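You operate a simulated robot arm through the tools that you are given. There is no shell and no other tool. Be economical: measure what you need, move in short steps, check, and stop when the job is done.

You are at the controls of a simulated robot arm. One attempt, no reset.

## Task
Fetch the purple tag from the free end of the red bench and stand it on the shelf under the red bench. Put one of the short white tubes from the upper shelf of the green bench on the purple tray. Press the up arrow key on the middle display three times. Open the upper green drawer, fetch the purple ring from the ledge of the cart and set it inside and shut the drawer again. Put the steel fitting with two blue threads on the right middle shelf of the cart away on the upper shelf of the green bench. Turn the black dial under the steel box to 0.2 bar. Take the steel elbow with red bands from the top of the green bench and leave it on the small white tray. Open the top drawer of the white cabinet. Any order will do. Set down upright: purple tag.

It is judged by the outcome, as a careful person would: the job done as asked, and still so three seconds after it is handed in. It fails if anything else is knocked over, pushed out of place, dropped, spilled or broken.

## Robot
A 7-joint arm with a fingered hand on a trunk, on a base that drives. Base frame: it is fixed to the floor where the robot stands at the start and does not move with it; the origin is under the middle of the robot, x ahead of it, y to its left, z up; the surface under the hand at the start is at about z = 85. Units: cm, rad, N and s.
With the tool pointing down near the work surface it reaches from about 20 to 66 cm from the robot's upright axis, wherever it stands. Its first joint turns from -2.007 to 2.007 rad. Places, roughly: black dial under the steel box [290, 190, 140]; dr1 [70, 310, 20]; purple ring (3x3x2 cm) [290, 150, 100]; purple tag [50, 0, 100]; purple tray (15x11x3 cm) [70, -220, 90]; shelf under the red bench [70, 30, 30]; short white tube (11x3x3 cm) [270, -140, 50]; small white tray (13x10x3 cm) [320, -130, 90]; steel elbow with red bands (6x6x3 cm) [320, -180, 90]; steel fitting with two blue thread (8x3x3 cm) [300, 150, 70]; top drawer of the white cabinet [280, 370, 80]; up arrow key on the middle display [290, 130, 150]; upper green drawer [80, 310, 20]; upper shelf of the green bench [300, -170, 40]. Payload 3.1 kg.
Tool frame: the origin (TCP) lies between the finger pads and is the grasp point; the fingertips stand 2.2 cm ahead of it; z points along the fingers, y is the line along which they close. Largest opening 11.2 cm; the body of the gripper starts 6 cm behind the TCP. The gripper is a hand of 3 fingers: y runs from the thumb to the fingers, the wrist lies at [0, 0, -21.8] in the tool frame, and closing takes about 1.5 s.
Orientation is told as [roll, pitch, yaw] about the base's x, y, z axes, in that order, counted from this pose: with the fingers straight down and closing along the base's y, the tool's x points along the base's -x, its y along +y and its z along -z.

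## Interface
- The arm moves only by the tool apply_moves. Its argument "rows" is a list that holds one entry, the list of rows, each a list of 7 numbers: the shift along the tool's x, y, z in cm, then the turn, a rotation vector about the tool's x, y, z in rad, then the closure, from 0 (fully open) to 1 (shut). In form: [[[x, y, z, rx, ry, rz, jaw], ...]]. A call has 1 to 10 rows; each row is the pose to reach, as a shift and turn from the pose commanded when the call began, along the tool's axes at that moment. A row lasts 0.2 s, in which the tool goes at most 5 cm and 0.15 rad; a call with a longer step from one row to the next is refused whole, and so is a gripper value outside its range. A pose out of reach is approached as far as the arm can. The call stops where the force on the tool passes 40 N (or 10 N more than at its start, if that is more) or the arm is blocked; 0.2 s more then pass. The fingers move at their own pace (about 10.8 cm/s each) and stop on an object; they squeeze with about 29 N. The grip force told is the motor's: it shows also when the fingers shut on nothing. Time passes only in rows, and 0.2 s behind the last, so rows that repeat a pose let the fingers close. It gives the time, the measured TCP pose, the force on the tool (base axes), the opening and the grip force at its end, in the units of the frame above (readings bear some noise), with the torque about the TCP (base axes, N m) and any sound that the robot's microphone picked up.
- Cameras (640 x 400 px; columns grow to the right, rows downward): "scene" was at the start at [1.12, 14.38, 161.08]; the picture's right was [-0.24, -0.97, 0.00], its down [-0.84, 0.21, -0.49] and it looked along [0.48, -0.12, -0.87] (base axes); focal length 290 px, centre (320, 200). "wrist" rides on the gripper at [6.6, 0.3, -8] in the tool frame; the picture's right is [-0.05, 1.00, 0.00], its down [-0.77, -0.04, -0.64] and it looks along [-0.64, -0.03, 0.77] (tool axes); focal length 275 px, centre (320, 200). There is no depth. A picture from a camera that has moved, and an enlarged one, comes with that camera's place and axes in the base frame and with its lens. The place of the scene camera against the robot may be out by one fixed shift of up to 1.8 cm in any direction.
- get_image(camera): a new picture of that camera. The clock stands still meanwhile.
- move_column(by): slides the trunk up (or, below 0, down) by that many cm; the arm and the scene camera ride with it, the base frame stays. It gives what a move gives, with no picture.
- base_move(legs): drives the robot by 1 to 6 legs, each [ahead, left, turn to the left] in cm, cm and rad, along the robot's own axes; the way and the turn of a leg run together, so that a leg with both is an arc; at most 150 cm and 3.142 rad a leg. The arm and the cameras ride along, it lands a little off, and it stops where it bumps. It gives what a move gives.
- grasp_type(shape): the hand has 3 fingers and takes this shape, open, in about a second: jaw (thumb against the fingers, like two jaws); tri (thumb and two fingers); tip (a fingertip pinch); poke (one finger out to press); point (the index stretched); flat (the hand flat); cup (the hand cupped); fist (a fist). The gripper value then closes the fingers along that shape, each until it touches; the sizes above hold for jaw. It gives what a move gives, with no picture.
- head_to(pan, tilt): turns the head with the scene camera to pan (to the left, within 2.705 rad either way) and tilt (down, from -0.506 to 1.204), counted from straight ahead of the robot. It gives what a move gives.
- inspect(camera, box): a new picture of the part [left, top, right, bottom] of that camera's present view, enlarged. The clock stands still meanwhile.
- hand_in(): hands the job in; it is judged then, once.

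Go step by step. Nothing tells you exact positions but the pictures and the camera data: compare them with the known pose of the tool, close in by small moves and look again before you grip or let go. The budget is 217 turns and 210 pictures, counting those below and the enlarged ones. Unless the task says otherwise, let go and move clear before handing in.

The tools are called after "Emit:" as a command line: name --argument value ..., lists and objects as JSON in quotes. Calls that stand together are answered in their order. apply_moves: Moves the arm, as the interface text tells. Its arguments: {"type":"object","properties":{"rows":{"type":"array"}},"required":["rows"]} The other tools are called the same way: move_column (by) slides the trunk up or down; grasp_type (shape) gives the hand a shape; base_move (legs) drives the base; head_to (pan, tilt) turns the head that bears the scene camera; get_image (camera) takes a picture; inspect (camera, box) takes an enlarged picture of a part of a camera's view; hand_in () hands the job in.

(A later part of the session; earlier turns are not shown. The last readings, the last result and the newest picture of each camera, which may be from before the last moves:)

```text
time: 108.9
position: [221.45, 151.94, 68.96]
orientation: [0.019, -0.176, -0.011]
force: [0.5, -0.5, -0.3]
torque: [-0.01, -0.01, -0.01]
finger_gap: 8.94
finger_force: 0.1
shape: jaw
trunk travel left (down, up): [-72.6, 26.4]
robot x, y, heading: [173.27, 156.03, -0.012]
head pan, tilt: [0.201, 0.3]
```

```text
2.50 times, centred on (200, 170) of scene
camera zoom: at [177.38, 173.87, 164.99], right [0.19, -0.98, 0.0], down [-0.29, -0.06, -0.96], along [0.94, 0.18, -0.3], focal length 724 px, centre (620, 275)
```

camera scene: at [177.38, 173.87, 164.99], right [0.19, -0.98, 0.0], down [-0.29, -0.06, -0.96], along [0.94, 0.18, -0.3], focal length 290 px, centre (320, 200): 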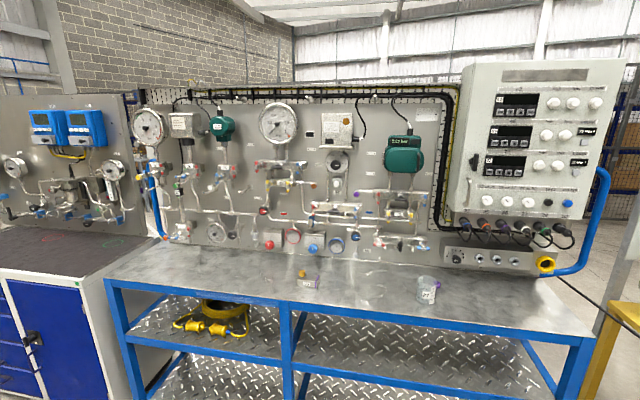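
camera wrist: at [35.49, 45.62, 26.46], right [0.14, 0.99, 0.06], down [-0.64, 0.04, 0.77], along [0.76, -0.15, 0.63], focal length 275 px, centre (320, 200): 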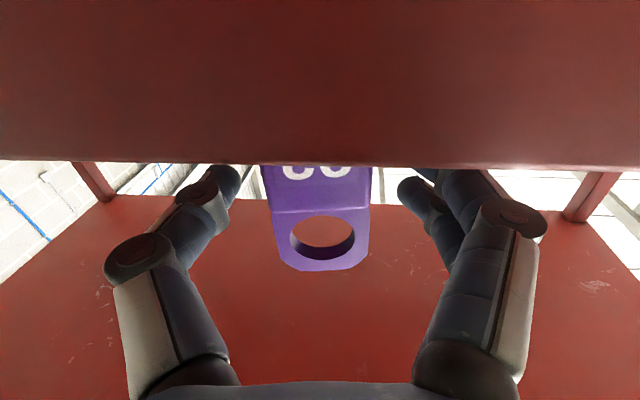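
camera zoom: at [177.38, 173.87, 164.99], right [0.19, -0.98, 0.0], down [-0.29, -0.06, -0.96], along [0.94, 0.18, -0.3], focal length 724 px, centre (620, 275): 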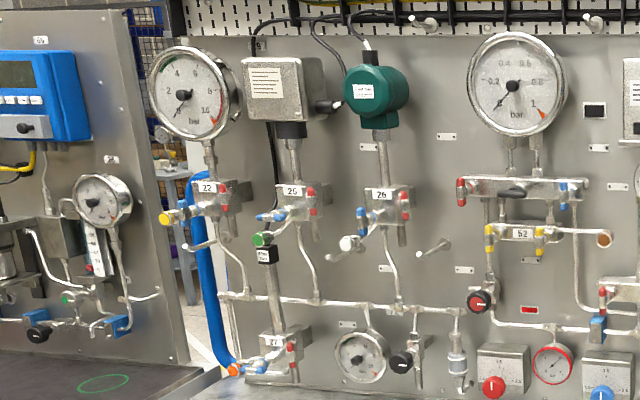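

The targets are clear: the ▲ key on display 65 (the middle one) at about (290, 127, 154), the dial at about (290, 189, 144), and a purple ring behind the glass at about (294, 144). I'll raise the trunk and set the hand horizontal for pressing.

Emit:
move_column --by 26

Emit:
apply_moves --rows '[[[0, 0, -3, 0, -0.14, 0, 0.2], [0, 0, -6, 0, -0.28, 0, 0.2], [0, 0, -9, 0, -0.42, 0, 0.2], [0, 0, -12, 0, -0.56, 0, 0.2], [0, 0, -15, 0, -0.7, 0, 0.2], [0, 0, -18, 0, -0.84, 0, 0.2], [0, 0, -21, 0, -0.98, 0, 0.2], [0, 0, -24, 0, -1.12, 0, 0.2], [0, 0, -27, 0, -1.26, 0, 0.2], [0, 0, -30, 0, -1.394, 0, 0.2]]]'

Emit:
grasp_type --shape "poke"

Emit:
get_image --camera "wrist"

```text
time: 111.5
position: [221.48, 151.9, 95.13]
orientation: [0.019, -0.177, -0.013]
force: [0.1, 0.6, -0.4]
torque: [0.01, -0.01, -0.04]
finger_gap: 8.95
finger_force: 0.1
shape: jaw
trunk travel left (down, up): [-98.6, 0.4]
robot x, y, heading: [173.6, 156.05, -0.008]
head pan, tilt: [0.201, 0.3]
```

```text
time: 113.7
position: [216.12, 151.35, 124.73]
orientation: [1.659, -1.552, -1.667]
force: [-0.1, 0.1, -0.8]
torque: [0.01, 0.01, -0.03]
finger_gap: 8.97
finger_force: 0.0
shape: jaw
trunk travel left (down, up): [-98.6, 0.4]
robot x, y, heading: [173.17, 156.29, -0.016]
head pan, tilt: [0.201, 0.3]
```

```text
time: 114.6
position: [216.13, 151.36, 124.75]
orientation: [1.549, -1.554, -1.555]
force: [1.1, -0.6, -0.3]
torque: [0.02, -0.01, -0.01]
finger_gap: 0.01
finger_force: 0.0
shape: poke
trunk travel left (down, up): [-98.6, 0.4]
robot x, y, heading: [173.25, 156.28, -0.014]
head pan, tilt: [0.201, 0.3]
```

```text
137 pictures are left
camera wrist: at [208.14, 151.89, 118.04], right [0.01, 1.0, 0.07], down [-0.64, -0.05, 0.77], along [0.77, -0.05, 0.63], focal length 275 px, centre (320, 200)
```

wrist: 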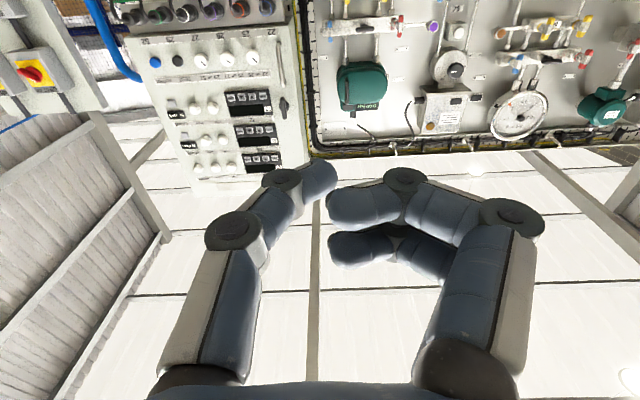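

I'll look at the poke shape from the head camera.

Emit:
head_to --pan -0.2 --tilt 0.75

Emit:
get_image --camera "scene"

Emit:
inspect --camera "scene" --box '[280, 80, 480, 230]'

```text
time: 115.5
position: [216.17, 151.38, 124.72]
orientation: [1.541, -1.553, -1.552]
force: [-0.3, -0.3, 0.0]
torque: [-0.01, 0.01, 0.0]
finger_gap: 0.0
finger_force: 0.1
shape: poke
trunk travel left (down, up): [-98.6, 0.4]
robot x, y, heading: [173.38, 156.06, -0.013]
head pan, tilt: [-0.201, 0.75]
```

```text
136 pictures are left
camera scene: at [176.3, 170.38, 186.96], right [-0.21, -0.98, 0.0], down [-0.67, 0.14, -0.73], along [0.72, -0.15, -0.68], focal length 290 px, centre (320, 200)
```

scene: 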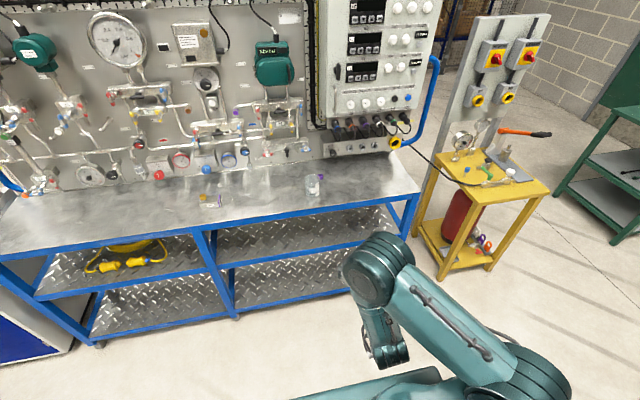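

```text
2.67 times, centred on (380, 155) of scene
camera zoom: at [176.3, 170.38, 186.96], right [-0.21, -0.98, 0.0], down [-0.67, 0.14, -0.73], along [0.72, -0.15, -0.68], focal length 772 px, centre (160, 320)
```

zoom: 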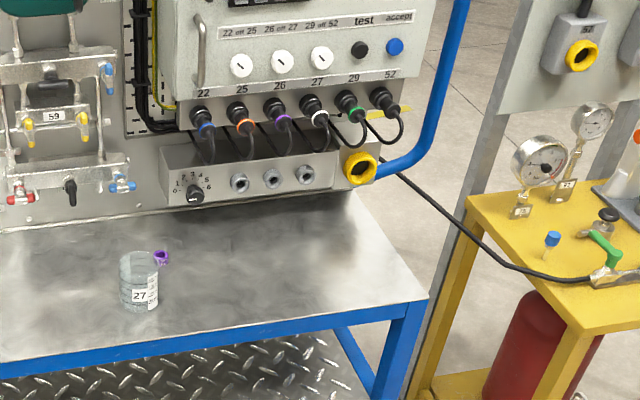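

Trying the "point" shape for comparison.

Emit:
grasp_type --shape "point"

Emit:
get_image --camera "wrist"

```text
time: 116.4
position: [216.2, 151.39, 124.79]
orientation: [1.543, -1.552, -1.552]
force: [0.4, -0.5, 0.5]
torque: [0.03, 0.0, -0.02]
finger_gap: 0.0
finger_force: 0.1
shape: point
trunk travel left (down, up): [-98.6, 0.4]
robot x, y, heading: [173.57, 156.1, -0.012]
head pan, tilt: [-0.201, 0.75]
```

```text
134 pictures are left
camera wrist: at [208.15, 151.89, 118.03], right [0.01, 1.0, 0.07], down [-0.64, -0.05, 0.77], along [0.77, -0.05, 0.63], focal length 275 px, centre (320, 200)
```

wrist: 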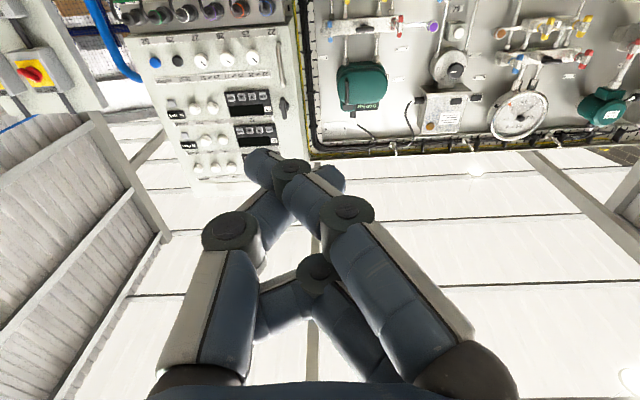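

In "poke" the thumb tip sticks out on the tool axis, about 2.3 cm ahead of the TCP. I'll use that. I'll raise the hand to key height, then drive closer.

Emit:
grasp_type --shape "poke"

Emit:
apply_moves --rows '[[[-5, 0, 0, 0, 0, 0, 0], [-10, 0, 0, 0, 0, 0, 0], [-15, 0, 0, 0, 0, 0, 0], [-20, 0, 0, 0, 0, 0, 0], [-25, 0, 0, 0, 0, 0, 0], [-29, 0, 0, 0, 0, 0, 0]]]'

Emit:
base_move --legs '[[47, -24, 0.013]]'

Emit:
get_image --camera "wrist"

Emit:
get_image --camera "scene"

```text
time: 117.3
position: [216.2, 151.32, 124.71]
orientation: [1.541, -1.552, -1.549]
force: [-0.2, -0.2, -0.2]
torque: [0.01, -0.02, -0.01]
finger_gap: 0.0
finger_force: 0.1
shape: poke
trunk travel left (down, up): [-98.6, 0.4]
robot x, y, heading: [173.45, 155.9, -0.01]
head pan, tilt: [-0.201, 0.75]
```

```text
time: 118.7
position: [216.14, 150.94, 153.63]
orientation: [1.517, -1.552, -1.525]
force: [0.0, -0.1, -0.5]
torque: [0.0, 0.01, -0.03]
finger_gap: 0.0
finger_force: 0.0
shape: poke
trunk travel left (down, up): [-98.6, 0.4]
robot x, y, heading: [172.95, 156.23, -0.01]
head pan, tilt: [-0.201, 0.75]
```

```text
time: 121.8
position: [263.08, 126.95, 153.7]
orientation: [1.615, -1.551, -1.616]
force: [0.0, -0.1, -0.2]
torque: [-0.02, 0.0, -0.01]
finger_gap: 0.02
finger_force: 0.0
shape: poke
trunk travel left (down, up): [-98.6, 0.4]
robot x, y, heading: [220.05, 131.83, -0.005]
head pan, tilt: [-0.201, 0.75]
```

```text
133 pictures are left
camera wrist: at [255.04, 127.36, 147.0], right [0.0, 1.0, 0.07], down [-0.64, -0.05, 0.77], along [0.77, -0.04, 0.64], focal length 275 px, centre (320, 200)
```

wrist: 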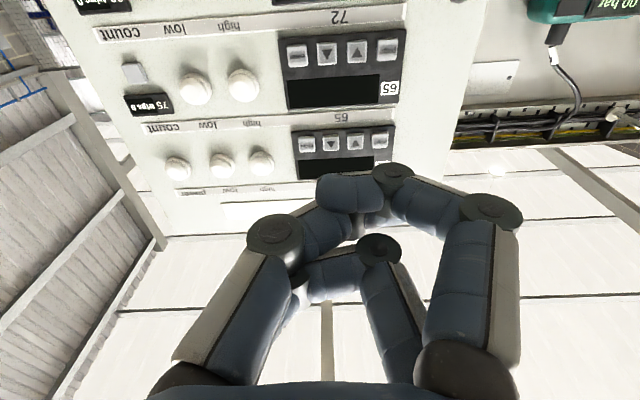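

```text
132 pictures are left
camera scene: at [223.07, 146.15, 186.95], right [-0.21, -0.98, 0.0], down [-0.67, 0.14, -0.73], along [0.72, -0.15, -0.68], focal length 290 px, centre (320, 200)
```

scene: 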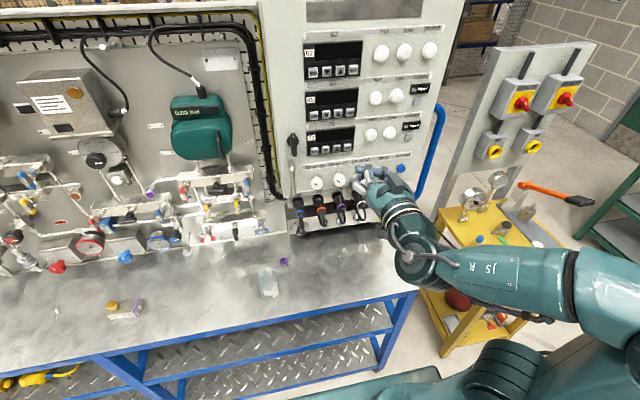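

The shape changed with the closure value. I'll take a closer look at the hand from the head camera.

Emit:
inspect --camera "scene" --box '[340, 140, 460, 240]'

Emit:
apply_moves --rows '[[[0, 0, 0, 0, 0, 0, 0.2], [0, 0, 0, 0, 0, 0, 0.2], [0, 0, 0, 0, 0, 0, 0.2], [0, 0, 0, 0, 0, 0, 0.2]]]'

Emit:
inspect --camera "scene" --box '[340, 140, 460, 240]'

Emit:
get_image --camera "wrist"

```text
4.00 times, centred on (400, 190) of scene
camera zoom: at [223.07, 146.15, 186.95], right [-0.21, -0.98, 0.0], down [-0.67, 0.14, -0.73], along [0.72, -0.15, -0.68], focal length 1159 px, centre (0, 240)
```

zoom: 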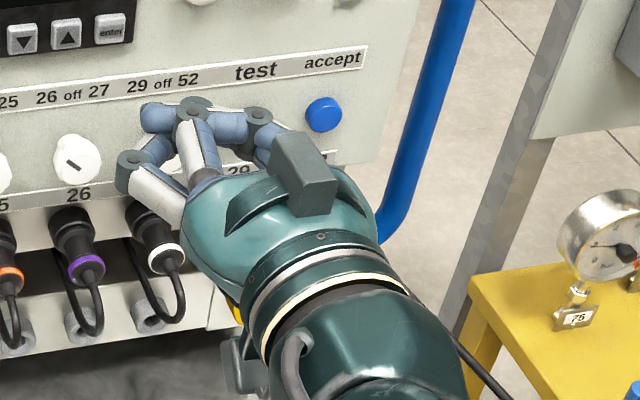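

```text
time: 122.8
position: [263.1, 126.85, 153.66]
orientation: [1.599, -1.551, -1.604]
force: [-0.4, 0.6, 0.7]
torque: [-0.01, -0.01, -0.02]
finger_gap: 5.94
finger_force: 0.0
shape: jaw
trunk travel left (down, up): [-98.6, 0.4]
robot x, y, heading: [220.07, 131.83, -0.008]
head pan, tilt: [-0.201, 0.75]
```

```text
4.00 times, centred on (400, 190) of scene
camera zoom: at [223.12, 146.13, 186.96], right [-0.21, -0.98, 0.0], down [-0.67, 0.14, -0.73], along [0.72, -0.15, -0.68], focal length 1159 px, centre (0, 240)
```

zoom: 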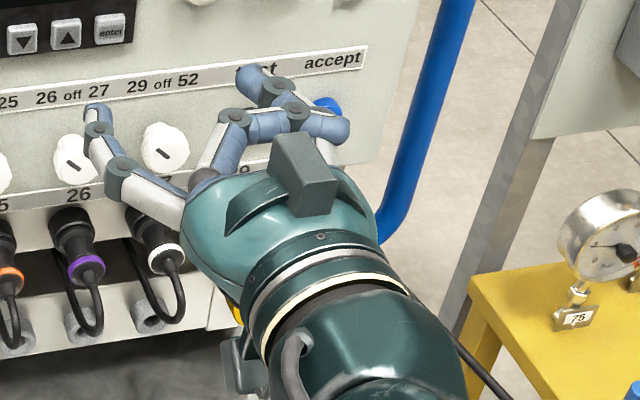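

```text
129 pictures are left
camera wrist: at [255.07, 127.35, 146.99], right [0.0, 1.0, 0.07], down [-0.64, -0.05, 0.77], along [0.77, -0.04, 0.63], focal length 275 px, centre (320, 200)
```

wrist: 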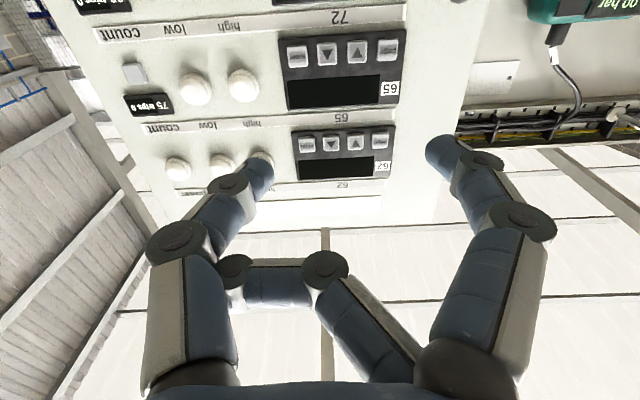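

Giving a closure value altered the shape. I'll set "poke" again and see how the fingers lie before and after a neutral row.

Emit:
grasp_type --shape "poke"

Emit:
inspect --camera "scene" --box '[340, 140, 460, 240]'

Emit:
apply_moves --rows '[[[0, 0, 0, 0, 0, 0, 1], [0, 0, 0, 0, 0, 0, 1], [0, 0, 0, 0, 0, 0, 1], [0, 0, 0, 0, 0, 0, 1], [0, 0, 0, 0, 0, 0, 1]]]'

Emit:
inspect --camera "scene" --box '[340, 140, 460, 240]'

Emit:
get_image --camera "wrist"

```text
time: 123.7
position: [263.09, 126.97, 153.72]
orientation: [1.587, -1.552, -1.588]
force: [-0.2, -0.3, 1.2]
torque: [0.03, 0.02, 0.0]
finger_gap: 0.04
finger_force: 0.0
shape: poke
trunk travel left (down, up): [-98.6, 0.4]
robot x, y, heading: [220.24, 131.69, -0.008]
head pan, tilt: [-0.201, 0.75]
```

```text
4.00 times, centred on (400, 190) of scene
camera zoom: at [223.16, 146.1, 186.96], right [-0.21, -0.98, 0.0], down [-0.67, 0.14, -0.73], along [0.72, -0.15, -0.68], focal length 1159 px, centre (0, 240)
```

zoom: 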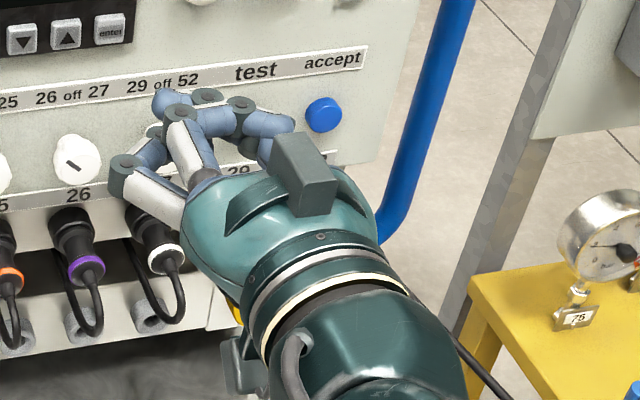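

```text
time: 124.9
position: [263.12, 126.96, 153.65]
orientation: [1.588, -1.553, -1.592]
force: [-0.6, 0.1, -0.7]
torque: [0.03, 0.03, 0.02]
finger_gap: 0.04
finger_force: 29.0
shape: jaw
trunk travel left (down, up): [-98.6, 0.4]
robot x, y, heading: [220.44, 131.84, -0.005]
head pan, tilt: [-0.201, 0.75]
```

```text
4.00 times, centred on (400, 190) of scene
camera zoom: at [223.16, 146.11, 186.96], right [-0.21, -0.98, 0.0], down [-0.67, 0.14, -0.73], along [0.72, -0.15, -0.68], focal length 1159 px, centre (0, 240)
```

zoom: 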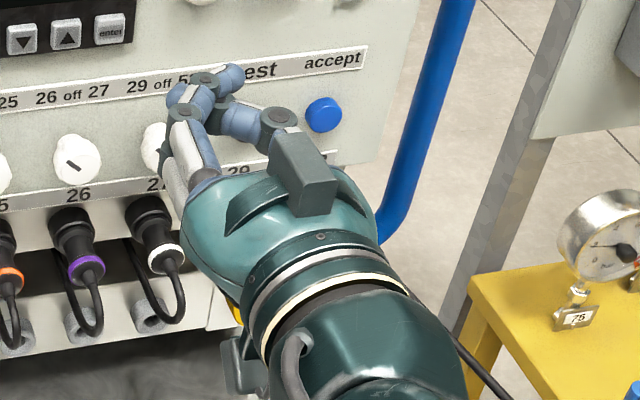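

```text
126 pictures are left
camera wrist: at [255.1, 127.33, 146.98], right [0.0, 1.0, 0.07], down [-0.64, -0.05, 0.77], along [0.77, -0.04, 0.63], focal length 275 px, centre (320, 200)
```

wrist: 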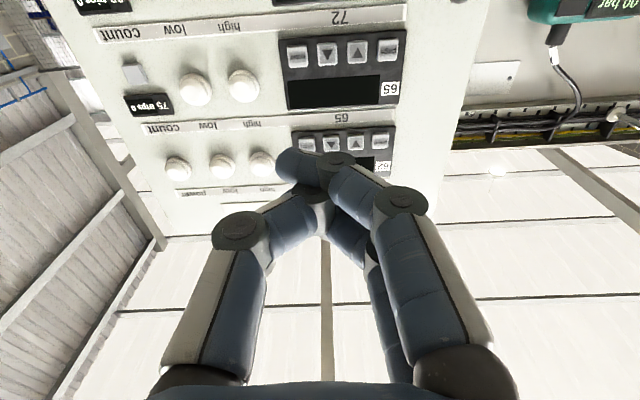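

None of the special shapes gives a clean straight finger, so I'll press with the thumb tip in "jaw", with the hand yawed left so the thumb leads. The key triangulates to (288.8, 127.7, 153.8).

Emit:
apply_moves --rows '[[[0, 1.3, 0, -0.12, 0, 0, 0.3], [0, 2.6, 0, -0.24, 0, 0, 0.3], [0, 4, 0, -0.35, 0, 0, 0.3], [0, 4, 0, -0.35, 0, 0, 0.3], [0, 4, 0, -0.35, 0, 0, 0.3]]]'

Emit:
base_move --legs '[[12, 0, 0.005]]'

Emit:
get_image --camera "wrist"

Emit:
get_image --camera "scene"

```text
time: 126.1
position: [262.64, 133.17, 153.68]
orientation: [1.927, -1.551, -1.582]
force: [0.1, 0.5, -0.1]
torque: [0.01, 0.0, -0.01]
finger_gap: 7.42
finger_force: 0.0
shape: jaw
out of reach, approached as far as the arm can: row 3, 4, 5
trunk travel left (down, up): [-98.6, 0.4]
robot x, y, heading: [219.72, 131.83, -0.01]
head pan, tilt: [-0.201, 0.75]
```

```text
time: 127.3
position: [274.8, 133.36, 153.75]
orientation: [1.973, -1.552, -1.627]
force: [-0.6, -0.1, 0.5]
torque: [0.02, -0.02, 0.01]
finger_gap: 7.44
finger_force: 0.2
shape: jaw
trunk travel left (down, up): [-98.6, 0.4]
robot x, y, heading: [232.04, 132.2, -0.003]
head pan, tilt: [-0.201, 0.75]
```

```text
125 pictures are left
camera wrist: at [267.12, 131.03, 146.98], right [-0.34, 0.94, 0.06], down [-0.59, -0.26, 0.77], along [0.74, 0.22, 0.64], focal length 275 px, centre (320, 200)
```

wrist: 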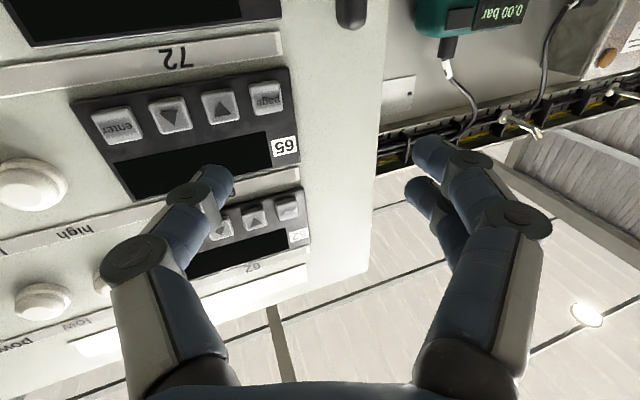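

```text
124 pictures are left
camera scene: at [235.0, 146.06, 186.96], right [-0.2, -0.98, 0.0], down [-0.67, 0.14, -0.73], along [0.72, -0.15, -0.68], focal length 290 px, centre (320, 200)
```

scene: 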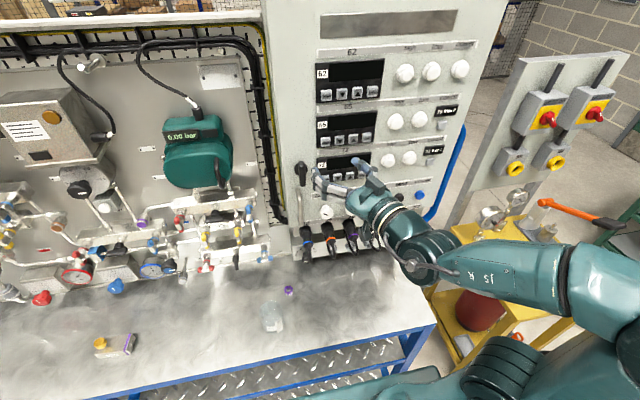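

The ▲ key projects consistently to (288.8, 127.1, 154). I'll line up the thumb tip just in front of it.

Emit:
apply_moves --rows '[[[0, -3, 1, 0, 0, 0, 0.3], [-0.2, -6.2, 3, 0, 0, 0, 0.3], [-0.3, -6.2, 5.5, 0, 0, 0, 0.3], [-0.3, -6.2, 6.5, 0, 0, 0, 0.3]]]'

Emit:
get_image --camera "wrist"

Emit:
inspect --camera "scene" --box '[290, 90, 430, 210]'

```text
time: 128.3
position: [277.48, 133.51, 154.19]
orientation: [1.876, -1.552, -1.538]
force: [0.2, 0.4, 0.0]
torque: [-0.03, -0.02, 0.04]
finger_gap: 7.38
finger_force: 0.0
shape: jaw
out of reach, approached as far as the arm can: row 1, 2, 3, 4
trunk travel left (down, up): [-98.6, 0.4]
robot x, y, heading: [232.41, 131.79, 0.003]
head pan, tilt: [-0.201, 0.75]
```

```text
123 pictures are left
camera wrist: at [269.8, 131.32, 147.38], right [-0.33, 0.94, 0.06], down [-0.59, -0.26, 0.77], along [0.74, 0.22, 0.64], focal length 275 px, centre (320, 200)
```

wrist: 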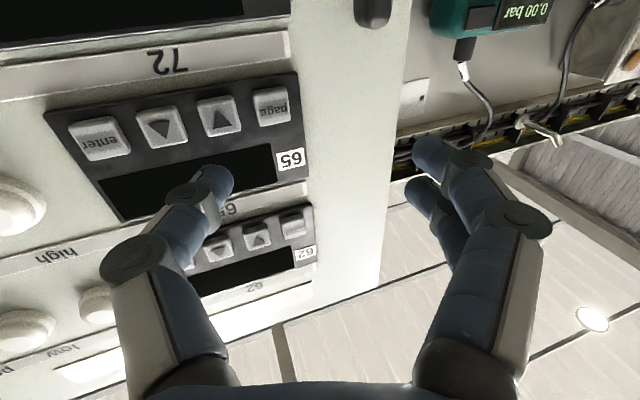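

```text
3.33 times, centred on (360, 150) of scene
camera zoom: at [235.12, 146.07, 186.96], right [-0.2, -0.98, 0.0], down [-0.67, 0.14, -0.73], along [0.72, -0.15, -0.68], focal length 966 px, centre (187, 367)
```

zoom: 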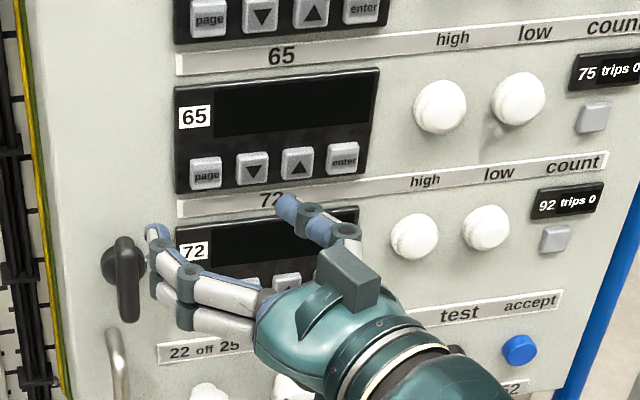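

The arm is at a joint limit in this yaw, so I'll shift the base instead.

Emit:
base_move --legs '[[4.5, -3, 0]]'

Emit:
apply_moves --rows '[[[0, 0, 0, 0.05, 0, 0, 0.3], [0, 0, 0, 0.1, 0, 0, 0.3]]]'

Emit:
get_image --camera "wrist"

Emit:
inspect --camera "scene" --box '[290, 90, 430, 210]'

```text
time: 129.3
position: [282.06, 130.93, 154.05]
orientation: [1.835, -1.554, -1.496]
force: [-1.0, 0.2, 0.5]
torque: [-0.01, -0.01, -0.03]
finger_gap: 7.39
finger_force: 0.0
shape: jaw
trunk travel left (down, up): [-98.6, 0.4]
robot x, y, heading: [236.89, 128.34, 0.003]
head pan, tilt: [-0.201, 0.75]
heard: click, click
```

```text
time: 129.9
position: [282.23, 130.77, 154.09]
orientation: [1.7, -1.554, -1.462]
force: [0.4, -0.5, 0.3]
torque: [0.01, 0.02, -0.04]
finger_gap: 7.39
finger_force: 0.1
shape: jaw
trunk travel left (down, up): [-98.6, 0.4]
robot x, y, heading: [236.69, 128.44, 0.007]
head pan, tilt: [-0.201, 0.75]
```

```text
121 pictures are left
camera wrist: at [274.21, 129.2, 147.35], right [-0.23, 0.97, 0.06], down [-0.61, -0.2, 0.77], along [0.76, 0.14, 0.64], focal length 275 px, centre (320, 200)
```

wrist: 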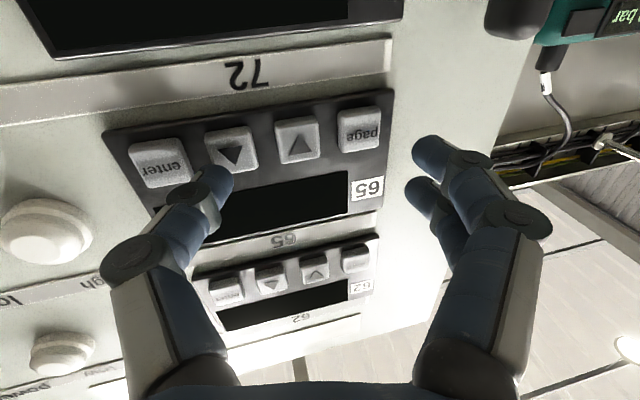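

```text
3.33 times, centred on (360, 150) of scene
camera zoom: at [239.75, 143.17, 186.95], right [-0.2, -0.98, 0.0], down [-0.67, 0.14, -0.73], along [0.72, -0.15, -0.68], focal length 966 px, centre (187, 367)
```

zoom: 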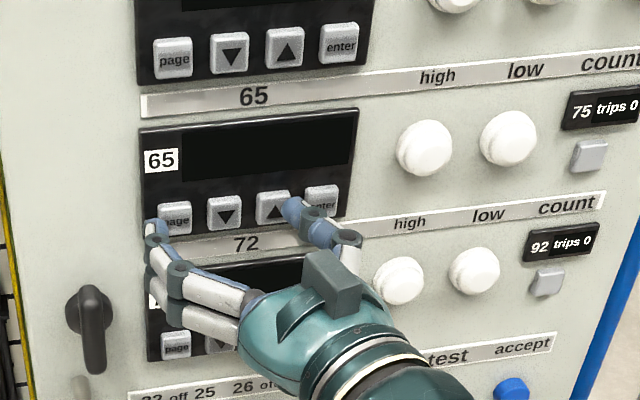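

Clicks were heard while the base settled, so the thumb may already have touched the key. I'll press deliberately in small steps with the arm and listen, to calibrate what one press sounds like.

Emit:
apply_moves --rows '[[[0, -0.1, 0.4, 0, 0, 0, 0.3], [0, -0.2, 0.8, 0, 0, 0, 0.3], [0, -0.3, 1.2, 0, 0, 0, 0.3]]]'

Emit:
inspect --camera "wrist" --box '[80, 80, 420, 260]'

```text
time: 130.7
position: [282.91, 130.43, 154.18]
orientation: [1.841, -1.552, -1.605]
force: [-8.7, -1.5, -1.7]
torque: [0.14, 0.1, -0.4]
finger_gap: 7.36
finger_force: 0.1
shape: jaw
trunk travel left (down, up): [-98.6, 0.4]
robot x, y, heading: [237.03, 128.68, -0.004]
head pan, tilt: [-0.201, 0.75]
heard: click
```

```text
1.88 times, centred on (250, 170) of wrist
camera zoom: at [275.02, 129.02, 147.46], right [-0.24, 0.97, 0.06], down [-0.61, -0.2, 0.77], along [0.76, 0.14, 0.64], focal length 518 px, centre (452, 256)
```

zoom: 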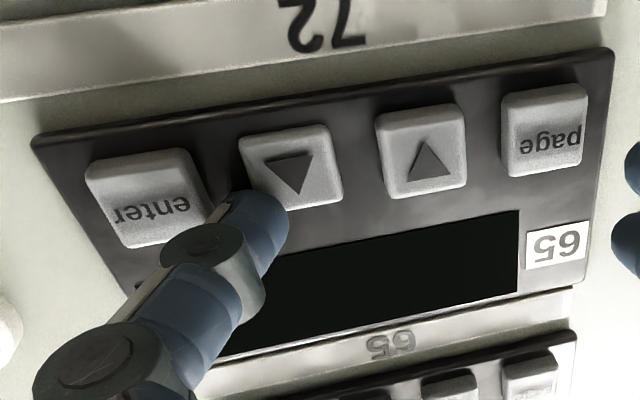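

One press gives one "click" on contact. Now retracting, to hear whether release also clicks.

Emit:
apply_moves --rows '[[[0, 0, -0.5, 0, 0, 0, 0.3], [0, 0, -1, 0, 0, 0, 0.3], [0, 0, -1.5, 0, 0, 0, 0.3]]]'

Emit:
inspect --camera "scene" --box '[290, 90, 430, 210]'

```text
time: 131.5
position: [281.82, 130.08, 154.11]
orientation: [1.77, -1.551, -1.531]
force: [1.1, -0.8, -0.8]
torque: [0.01, 0.02, 0.0]
finger_gap: 7.38
finger_force: 0.1
shape: jaw
trunk travel left (down, up): [-98.6, 0.4]
robot x, y, heading: [236.92, 129.01, 0.002]
head pan, tilt: [-0.201, 0.75]
```

```text
3.33 times, centred on (360, 150) of scene
camera zoom: at [239.58, 143.03, 186.96], right [-0.2, -0.98, 0.0], down [-0.67, 0.14, -0.73], along [0.72, -0.15, -0.68], focal length 966 px, centre (187, 367)
```

zoom: 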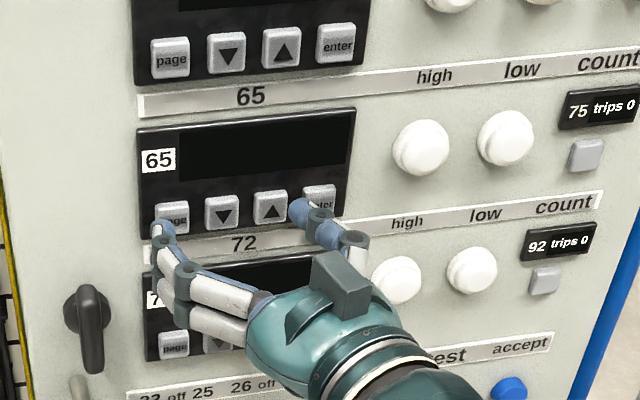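

Release makes no sound, so one click is one press. The two earlier clicks happened with the thumb tip squarely at the ▲ key's position, so with the deliberate press that makes three. I'll back off and move to the dial.

Emit:
base_move --legs '[[-22, 0, 0], [0, 62, 0]]'

Emit:
apply_moves --rows '[[[2, 0, 0, 0.1, 0, 0, 0.3], [4, 0, 0, 0.2, 0, 0, 0.3], [7, -2, 0, 0.25, 0, 0, 0.3], [10, -4, 0, 0.25, 0, 0, 0.3]]]'

Emit:
head_to --pan 0.0 --tilt 0.5

Emit:
get_image --camera "wrist"

Emit:
get_image --camera "scene"

```text
time: 136.3
position: [259.85, 192.15, 154.1]
orientation: [1.765, -1.551, -1.529]
force: [0.5, -0.8, 0.4]
torque: [0.01, 0.0, 0.0]
finger_gap: 7.41
finger_force: 0.1
shape: jaw
trunk travel left (down, up): [-98.6, 0.4]
robot x, y, heading: [215.0, 191.13, -0.002]
head pan, tilt: [-0.201, 0.75]
```

```text
time: 137.3
position: [260.93, 188.5, 143.91]
orientation: [1.496, -1.549, -1.51]
force: [-0.9, 0.3, -0.3]
torque: [0.01, 0.0, -0.01]
finger_gap: 7.38
finger_force: 0.1
shape: jaw
trunk travel left (down, up): [-98.6, 0.4]
robot x, y, heading: [215.11, 191.26, -0.005]
head pan, tilt: [-0.201, 0.75]
```

```text
time: 138.0
position: [260.82, 188.72, 144.02]
orientation: [1.515, -1.552, -1.526]
force: [0.2, -0.4, 0.6]
torque: [0.01, -0.01, 0.01]
finger_gap: 7.4
finger_force: 0.1
shape: jaw
trunk travel left (down, up): [-98.6, 0.4]
robot x, y, heading: [214.97, 190.74, -0.004]
head pan, tilt: [0.0, 0.499]
```

```text
117 pictures are left
camera wrist: at [252.77, 189.17, 137.36], right [0.01, 1.0, 0.07], down [-0.64, -0.04, 0.77], along [0.77, -0.05, 0.63], focal length 275 px, centre (320, 200)
```

wrist: 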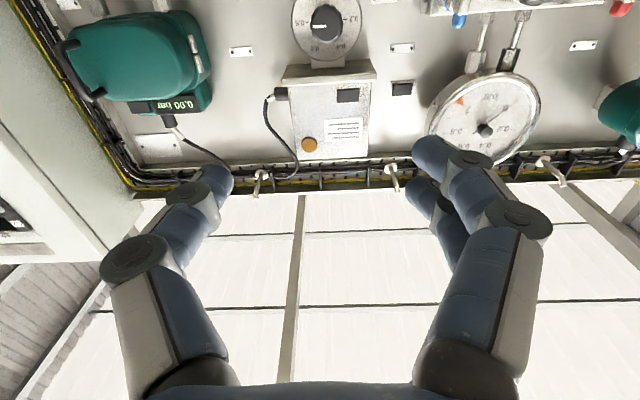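

```text
116 pictures are left
camera scene: at [218.7, 206.9, 189.14], right [-0.01, -1.0, 0.0], down [-0.48, 0.0, -0.88], along [0.88, 0.0, -0.48], focal length 290 px, centre (320, 200)
```

scene: 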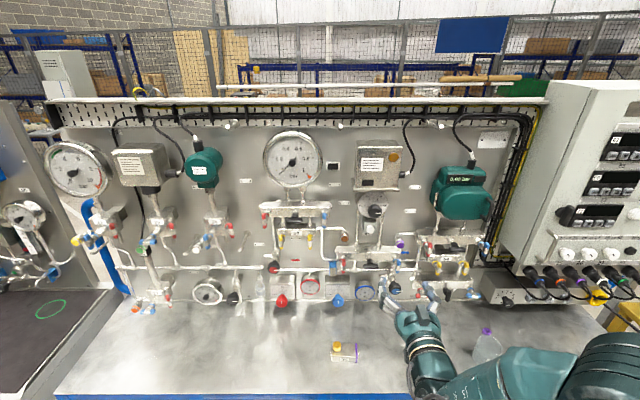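

Emit:
inspect --camera "scene" --box '[330, 180, 420, 240]'

Emit:
inspect --camera "wrist" --box '[270, 0, 390, 75]'

```text
6.67 times, centred on (375, 210) of scene
camera zoom: at [218.7, 206.9, 189.14], right [-0.01, -1.0, 0.0], down [-0.48, 0.0, -0.88], along [0.88, 0.0, -0.48], focal length 1931 px, centre (-47, 133)
```

zoom: 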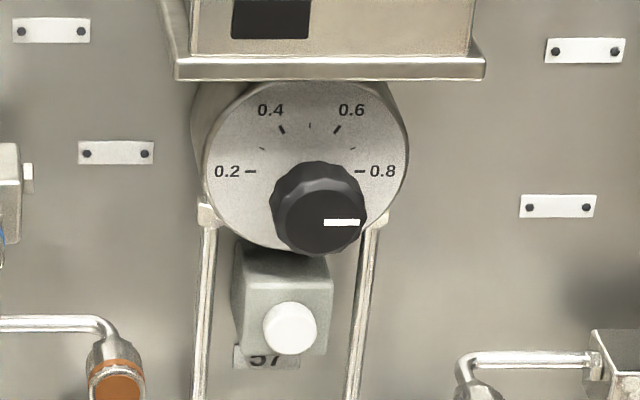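

```text
5.33 times, centred on (330, 38) of wrist
camera zoom: at [252.77, 189.17, 137.36], right [0.01, 1.0, 0.07], down [-0.64, -0.04, 0.77], along [0.77, -0.05, 0.63], focal length 1468 px, centre (267, 1067)
```

zoom: 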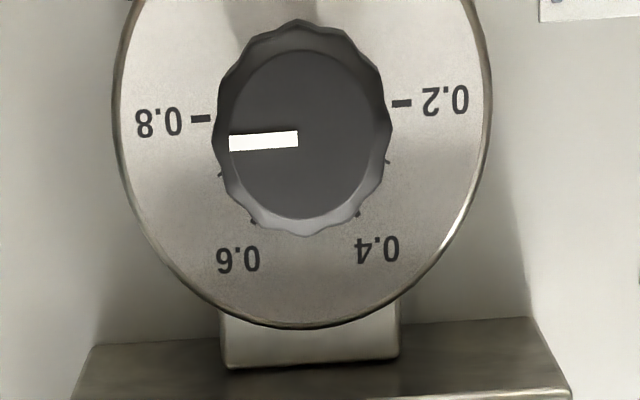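

The knob is about 4.4 cm across at roughly (297, 189, 142.6). Its pointer is at 0.8, so it must turn 180° counter-clockwise over the top to 0.2. I'll extend the arm and pre-roll the hand by +45°.

Emit:
apply_moves --rows '[[[0, 0, 2.5, 0, 0, 0.13, 0.3], [0.3, 0, 5, 0, 0, 0.26, 0.3], [0.6, 0, 7.5, 0, 0, 0.39, 0.3], [0.9, 0, 10, 0, 0, 0.52, 0.3], [1.2, 0, 12, 0, 0, 0.65, 0.3], [1.3, 0, 13, 0, 0, 0.785, 0.3]]]'

Emit:
base_move --legs '[[14, 0, 0]]'

Emit:
get_image --camera "wrist"

Emit:
get_image --camera "scene"

```text
time: 139.4
position: [274.01, 188.45, 142.63]
orientation: [1.569, -0.765, -1.583]
force: [0.2, 0.5, 1.2]
torque: [-0.03, 0.02, 0.03]
finger_gap: 7.38
finger_force: 0.0
shape: jaw
trunk travel left (down, up): [-98.6, 0.4]
robot x, y, heading: [214.73, 190.73, -0.009]
head pan, tilt: [0.0, 0.499]
```

```text
time: 140.8
position: [287.8, 188.37, 142.81]
orientation: [1.571, -0.766, -1.588]
force: [0.0, -0.4, -0.2]
torque: [0.01, -0.04, 0.0]
finger_gap: 7.4
finger_force: 0.2
shape: jaw
trunk travel left (down, up): [-98.6, 0.4]
robot x, y, heading: [229.06, 190.87, -0.003]
head pan, tilt: [0.0, 0.499]
```

```text
113 pictures are left
camera wrist: at [279.81, 193.46, 138.34], right [0.01, 0.66, 0.75], down [-0.64, -0.57, 0.51], along [0.76, -0.49, 0.42], focal length 275 px, centre (320, 200)
```

wrist: 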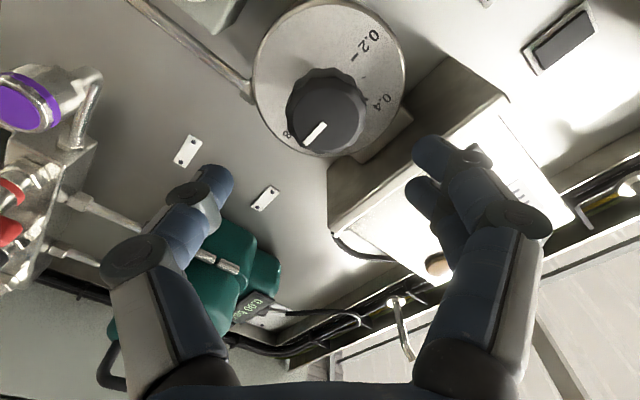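

```text
112 pictures are left
camera scene: at [232.54, 206.82, 189.16], right [0.0, -1.0, 0.0], down [-0.48, 0.0, -0.88], along [0.88, 0.0, -0.48], focal length 290 px, centre (320, 200)
```

scene: 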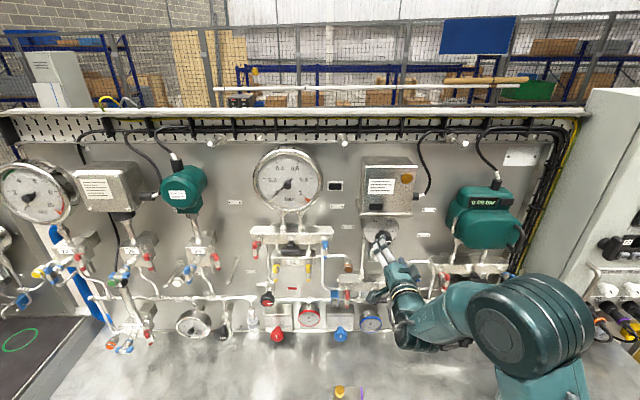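

The knob's front face is at (294, 189.2, 142.4). Advancing to straddle it.

Emit:
apply_moves --rows '[[[0.8, 0.3, 0.5, 0, 0, 0, 0.3], [0.8, 0.3, 2.5, 0, 0, 0, 0.3], [0.8, 0.3, 4.5, 0, 0, 0, 0.3], [0.8, 0.3, 6.5, 0, 0, 0, 0.3]]]'

Emit:
get_image --camera "wrist"

Emit:
inspect --camera "scene" --box '[320, 190, 440, 270]'

```text
time: 141.8
position: [294.56, 189.08, 142.38]
orientation: [1.569, -0.767, -1.585]
force: [-0.5, -0.7, -0.9]
torque: [-0.04, 0.01, 0.02]
finger_gap: 7.38
finger_force: 0.1
shape: jaw
trunk travel left (down, up): [-98.6, 0.4]
robot x, y, heading: [228.66, 190.81, -0.002]
head pan, tilt: [0.0, 0.499]
```

```text
111 pictures are left
camera wrist: at [286.58, 194.15, 137.94], right [0.01, 0.66, 0.75], down [-0.64, -0.57, 0.51], along [0.77, -0.49, 0.42], focal length 275 px, centre (320, 200)
```

wrist: 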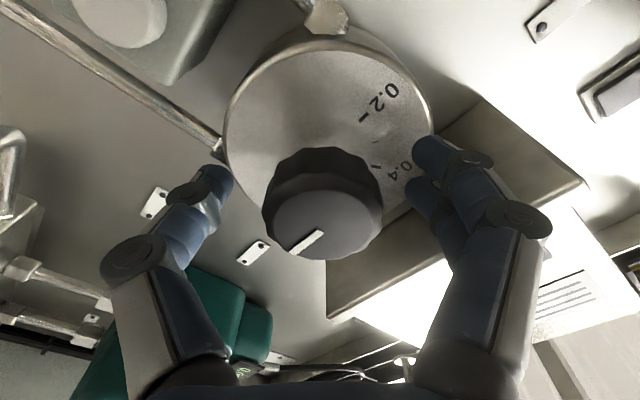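

```text
5.00 times, centred on (380, 230) of scene
camera zoom: at [232.87, 206.86, 189.15], right [0.0, -1.0, 0.0], down [-0.48, 0.0, -0.88], along [0.88, 0.0, -0.48], focal length 1448 px, centre (20, 50)
```

zoom: 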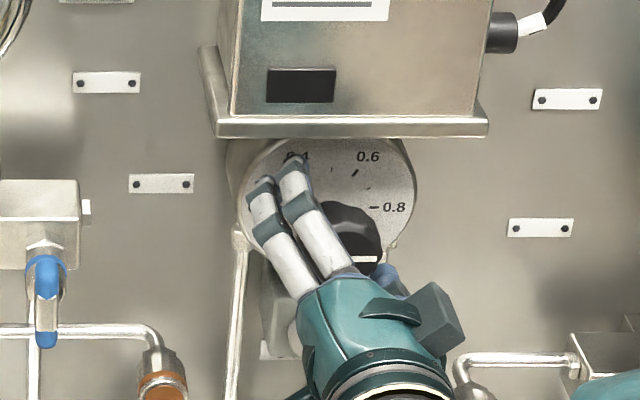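

Centred. Closing on the knob.

Emit:
apply_moves --rows '[[[0, 0, 0.3, 0, 0, 0, 0.45], [0, 0, 0.3, 0, 0, 0, 0.6], [0, 0, 0.3, 0, 0, 0, 0.8], [0, 0, 0.3, 0, 0, 0, 0.8], [0, 0, 0.3, 0, 0, 0, 0.8]]]'

Emit:
get_image --camera "wrist"

```text
time: 143.0
position: [294.91, 188.91, 142.25]
orientation: [1.567, -0.767, -1.584]
force: [0.2, -1.2, -1.7]
torque: [0.03, 0.01, 0.05]
finger_gap: 2.23
finger_force: 0.0
shape: tri
trunk travel left (down, up): [-98.6, 0.4]
robot x, y, heading: [228.96, 190.75, -0.008]
head pan, tilt: [0.0, 0.499]
```

```text
109 pictures are left
camera wrist: at [286.81, 194.07, 137.93], right [0.01, 0.66, 0.75], down [-0.64, -0.57, 0.51], along [0.77, -0.49, 0.42], focal length 275 px, centre (320, 200)
```

wrist: 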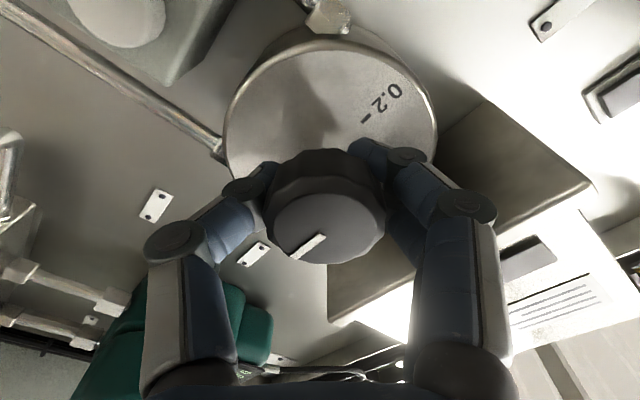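

The fingers have not loaded up yet, so I'll close further.

Emit:
apply_moves --rows '[[[0, 0, 0, 0, 0, 0, 1], [0, 0, 0, 0, 0, 0, 1], [0, 0, 0, 0, 0, 0, 1], [0, 0, 0, 0, 0, 0, 1]]]'

Emit:
get_image --camera "wrist"

```text
time: 144.0
position: [294.91, 188.95, 142.33]
orientation: [1.568, -0.766, -1.586]
force: [5.1, -1.2, 0.4]
torque: [-0.02, -0.44, 0.4]
finger_gap: 1.73
finger_force: 29.7
shape: tri
trunk travel left (down, up): [-98.6, 0.4]
robot x, y, heading: [229.24, 190.54, -0.003]
head pan, tilt: [0.0, 0.499]
```

```text
108 pictures are left
camera wrist: at [286.98, 194.07, 137.9], right [0.01, 0.66, 0.75], down [-0.64, -0.57, 0.51], along [0.77, -0.49, 0.42], focal length 275 px, centre (320, 200)
```

wrist: 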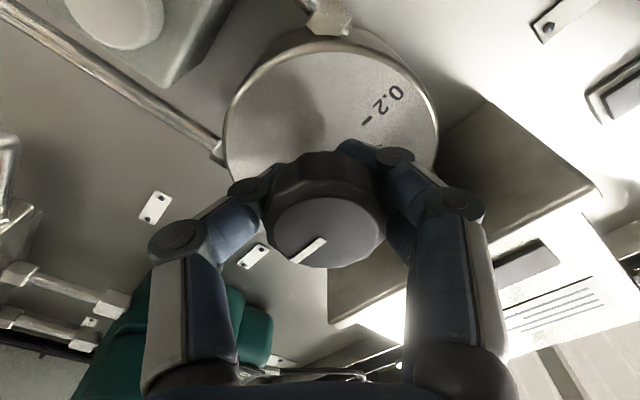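

Gripped now. I'll turn 40° counter-clockwise as a test.

Emit:
apply_moves --rows '[[[0, 0, 0, 0, 0, -0.14, 1], [0, 0, 0, 0, 0, -0.28, 1], [0, 0, 0, 0, 0, -0.42, 1], [0, 0, 0, 0, 0, -0.56, 1], [0, 0, 0, 0, 0, -0.7, 1]]]'

Emit:
get_image --camera "wrist"

```text
time: 145.2
position: [294.92, 188.9, 142.38]
orientation: [1.577, -1.467, -1.592]
force: [10.3, -5.0, 11.9]
torque: [0.08, -0.24, 0.61]
finger_gap: 1.73
finger_force: 28.9
shape: tri
trunk travel left (down, up): [-98.6, 0.4]
robot x, y, heading: [229.01, 190.98, -0.007]
head pan, tilt: [0.0, 0.499]
```

```text
107 pictures are left
camera wrist: at [286.92, 189.99, 135.74], right [0.01, 0.99, 0.15], down [-0.64, -0.11, 0.76], along [0.77, -0.11, 0.63], focal length 275 px, centre (320, 200)
```

wrist: 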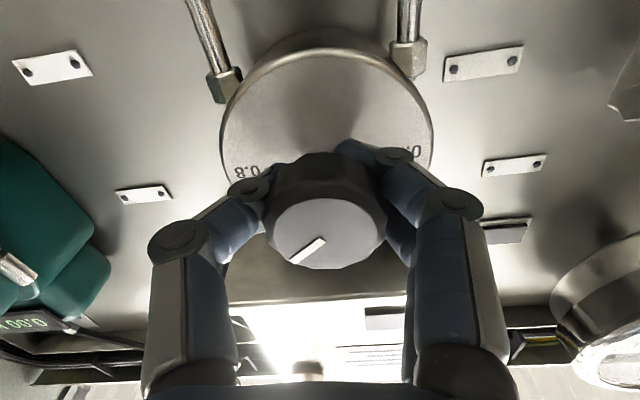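

The knob turns with the hand. Continuing, then I'll regrip for the rest.

Emit:
apply_moves --rows '[[[0, 0, 0, 0, 0, -0.14, 1], [0, 0, 0, 0, 0, -0.28, 1], [0, 0, 0, 0, 0, -0.42, 1], [0, 0, 0, 0, 0, -0.56, 1], [0, 0, 0, 0, 0, -0.7, 1], [0, 0, 0, 0, 0, -0.84, 1], [0, 0, 0, 0, 0, -0.95, 1]]]'

Emit:
get_image --camera "wrist"

Emit:
inspect --camera "scene" --box '[320, 190, 440, 270]'

```text
time: 146.8
position: [294.91, 189.01, 142.38]
orientation: [-1.571, -0.723, 1.556]
force: [13.9, -2.6, 21.2]
torque: [0.09, 0.23, 0.44]
finger_gap: 1.71
finger_force: 29.3
shape: tri
trunk travel left (down, up): [-98.6, 0.4]
robot x, y, heading: [229.26, 190.93, -0.002]
head pan, tilt: [0.0, 0.499]
```

```text
106 pictures are left
camera wrist: at [286.83, 184.37, 137.67], right [0.01, 0.7, -0.72], down [-0.63, 0.56, 0.54], along [0.78, 0.45, 0.44], focal length 275 px, centre (320, 200)
```

wrist: 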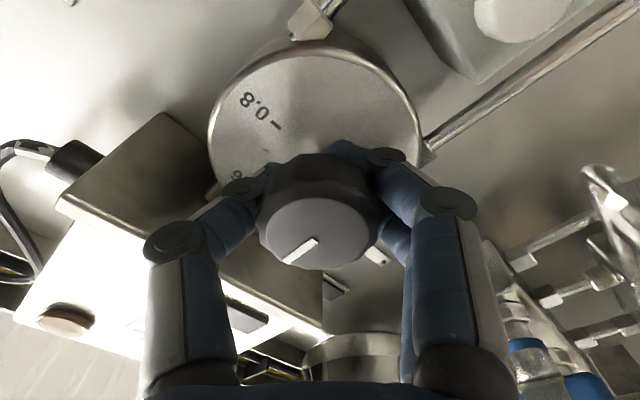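

```text
5.00 times, centred on (380, 230) of scene
camera zoom: at [233.0, 206.74, 189.16], right [0.0, -1.0, 0.0], down [-0.48, 0.0, -0.88], along [0.88, 0.0, -0.48], focal length 1448 px, centre (20, 50)
```

zoom: 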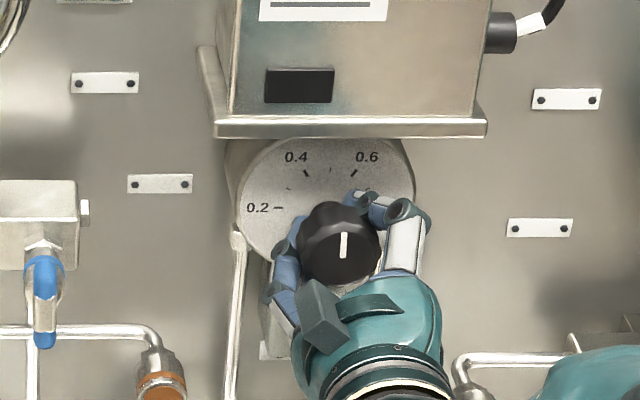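

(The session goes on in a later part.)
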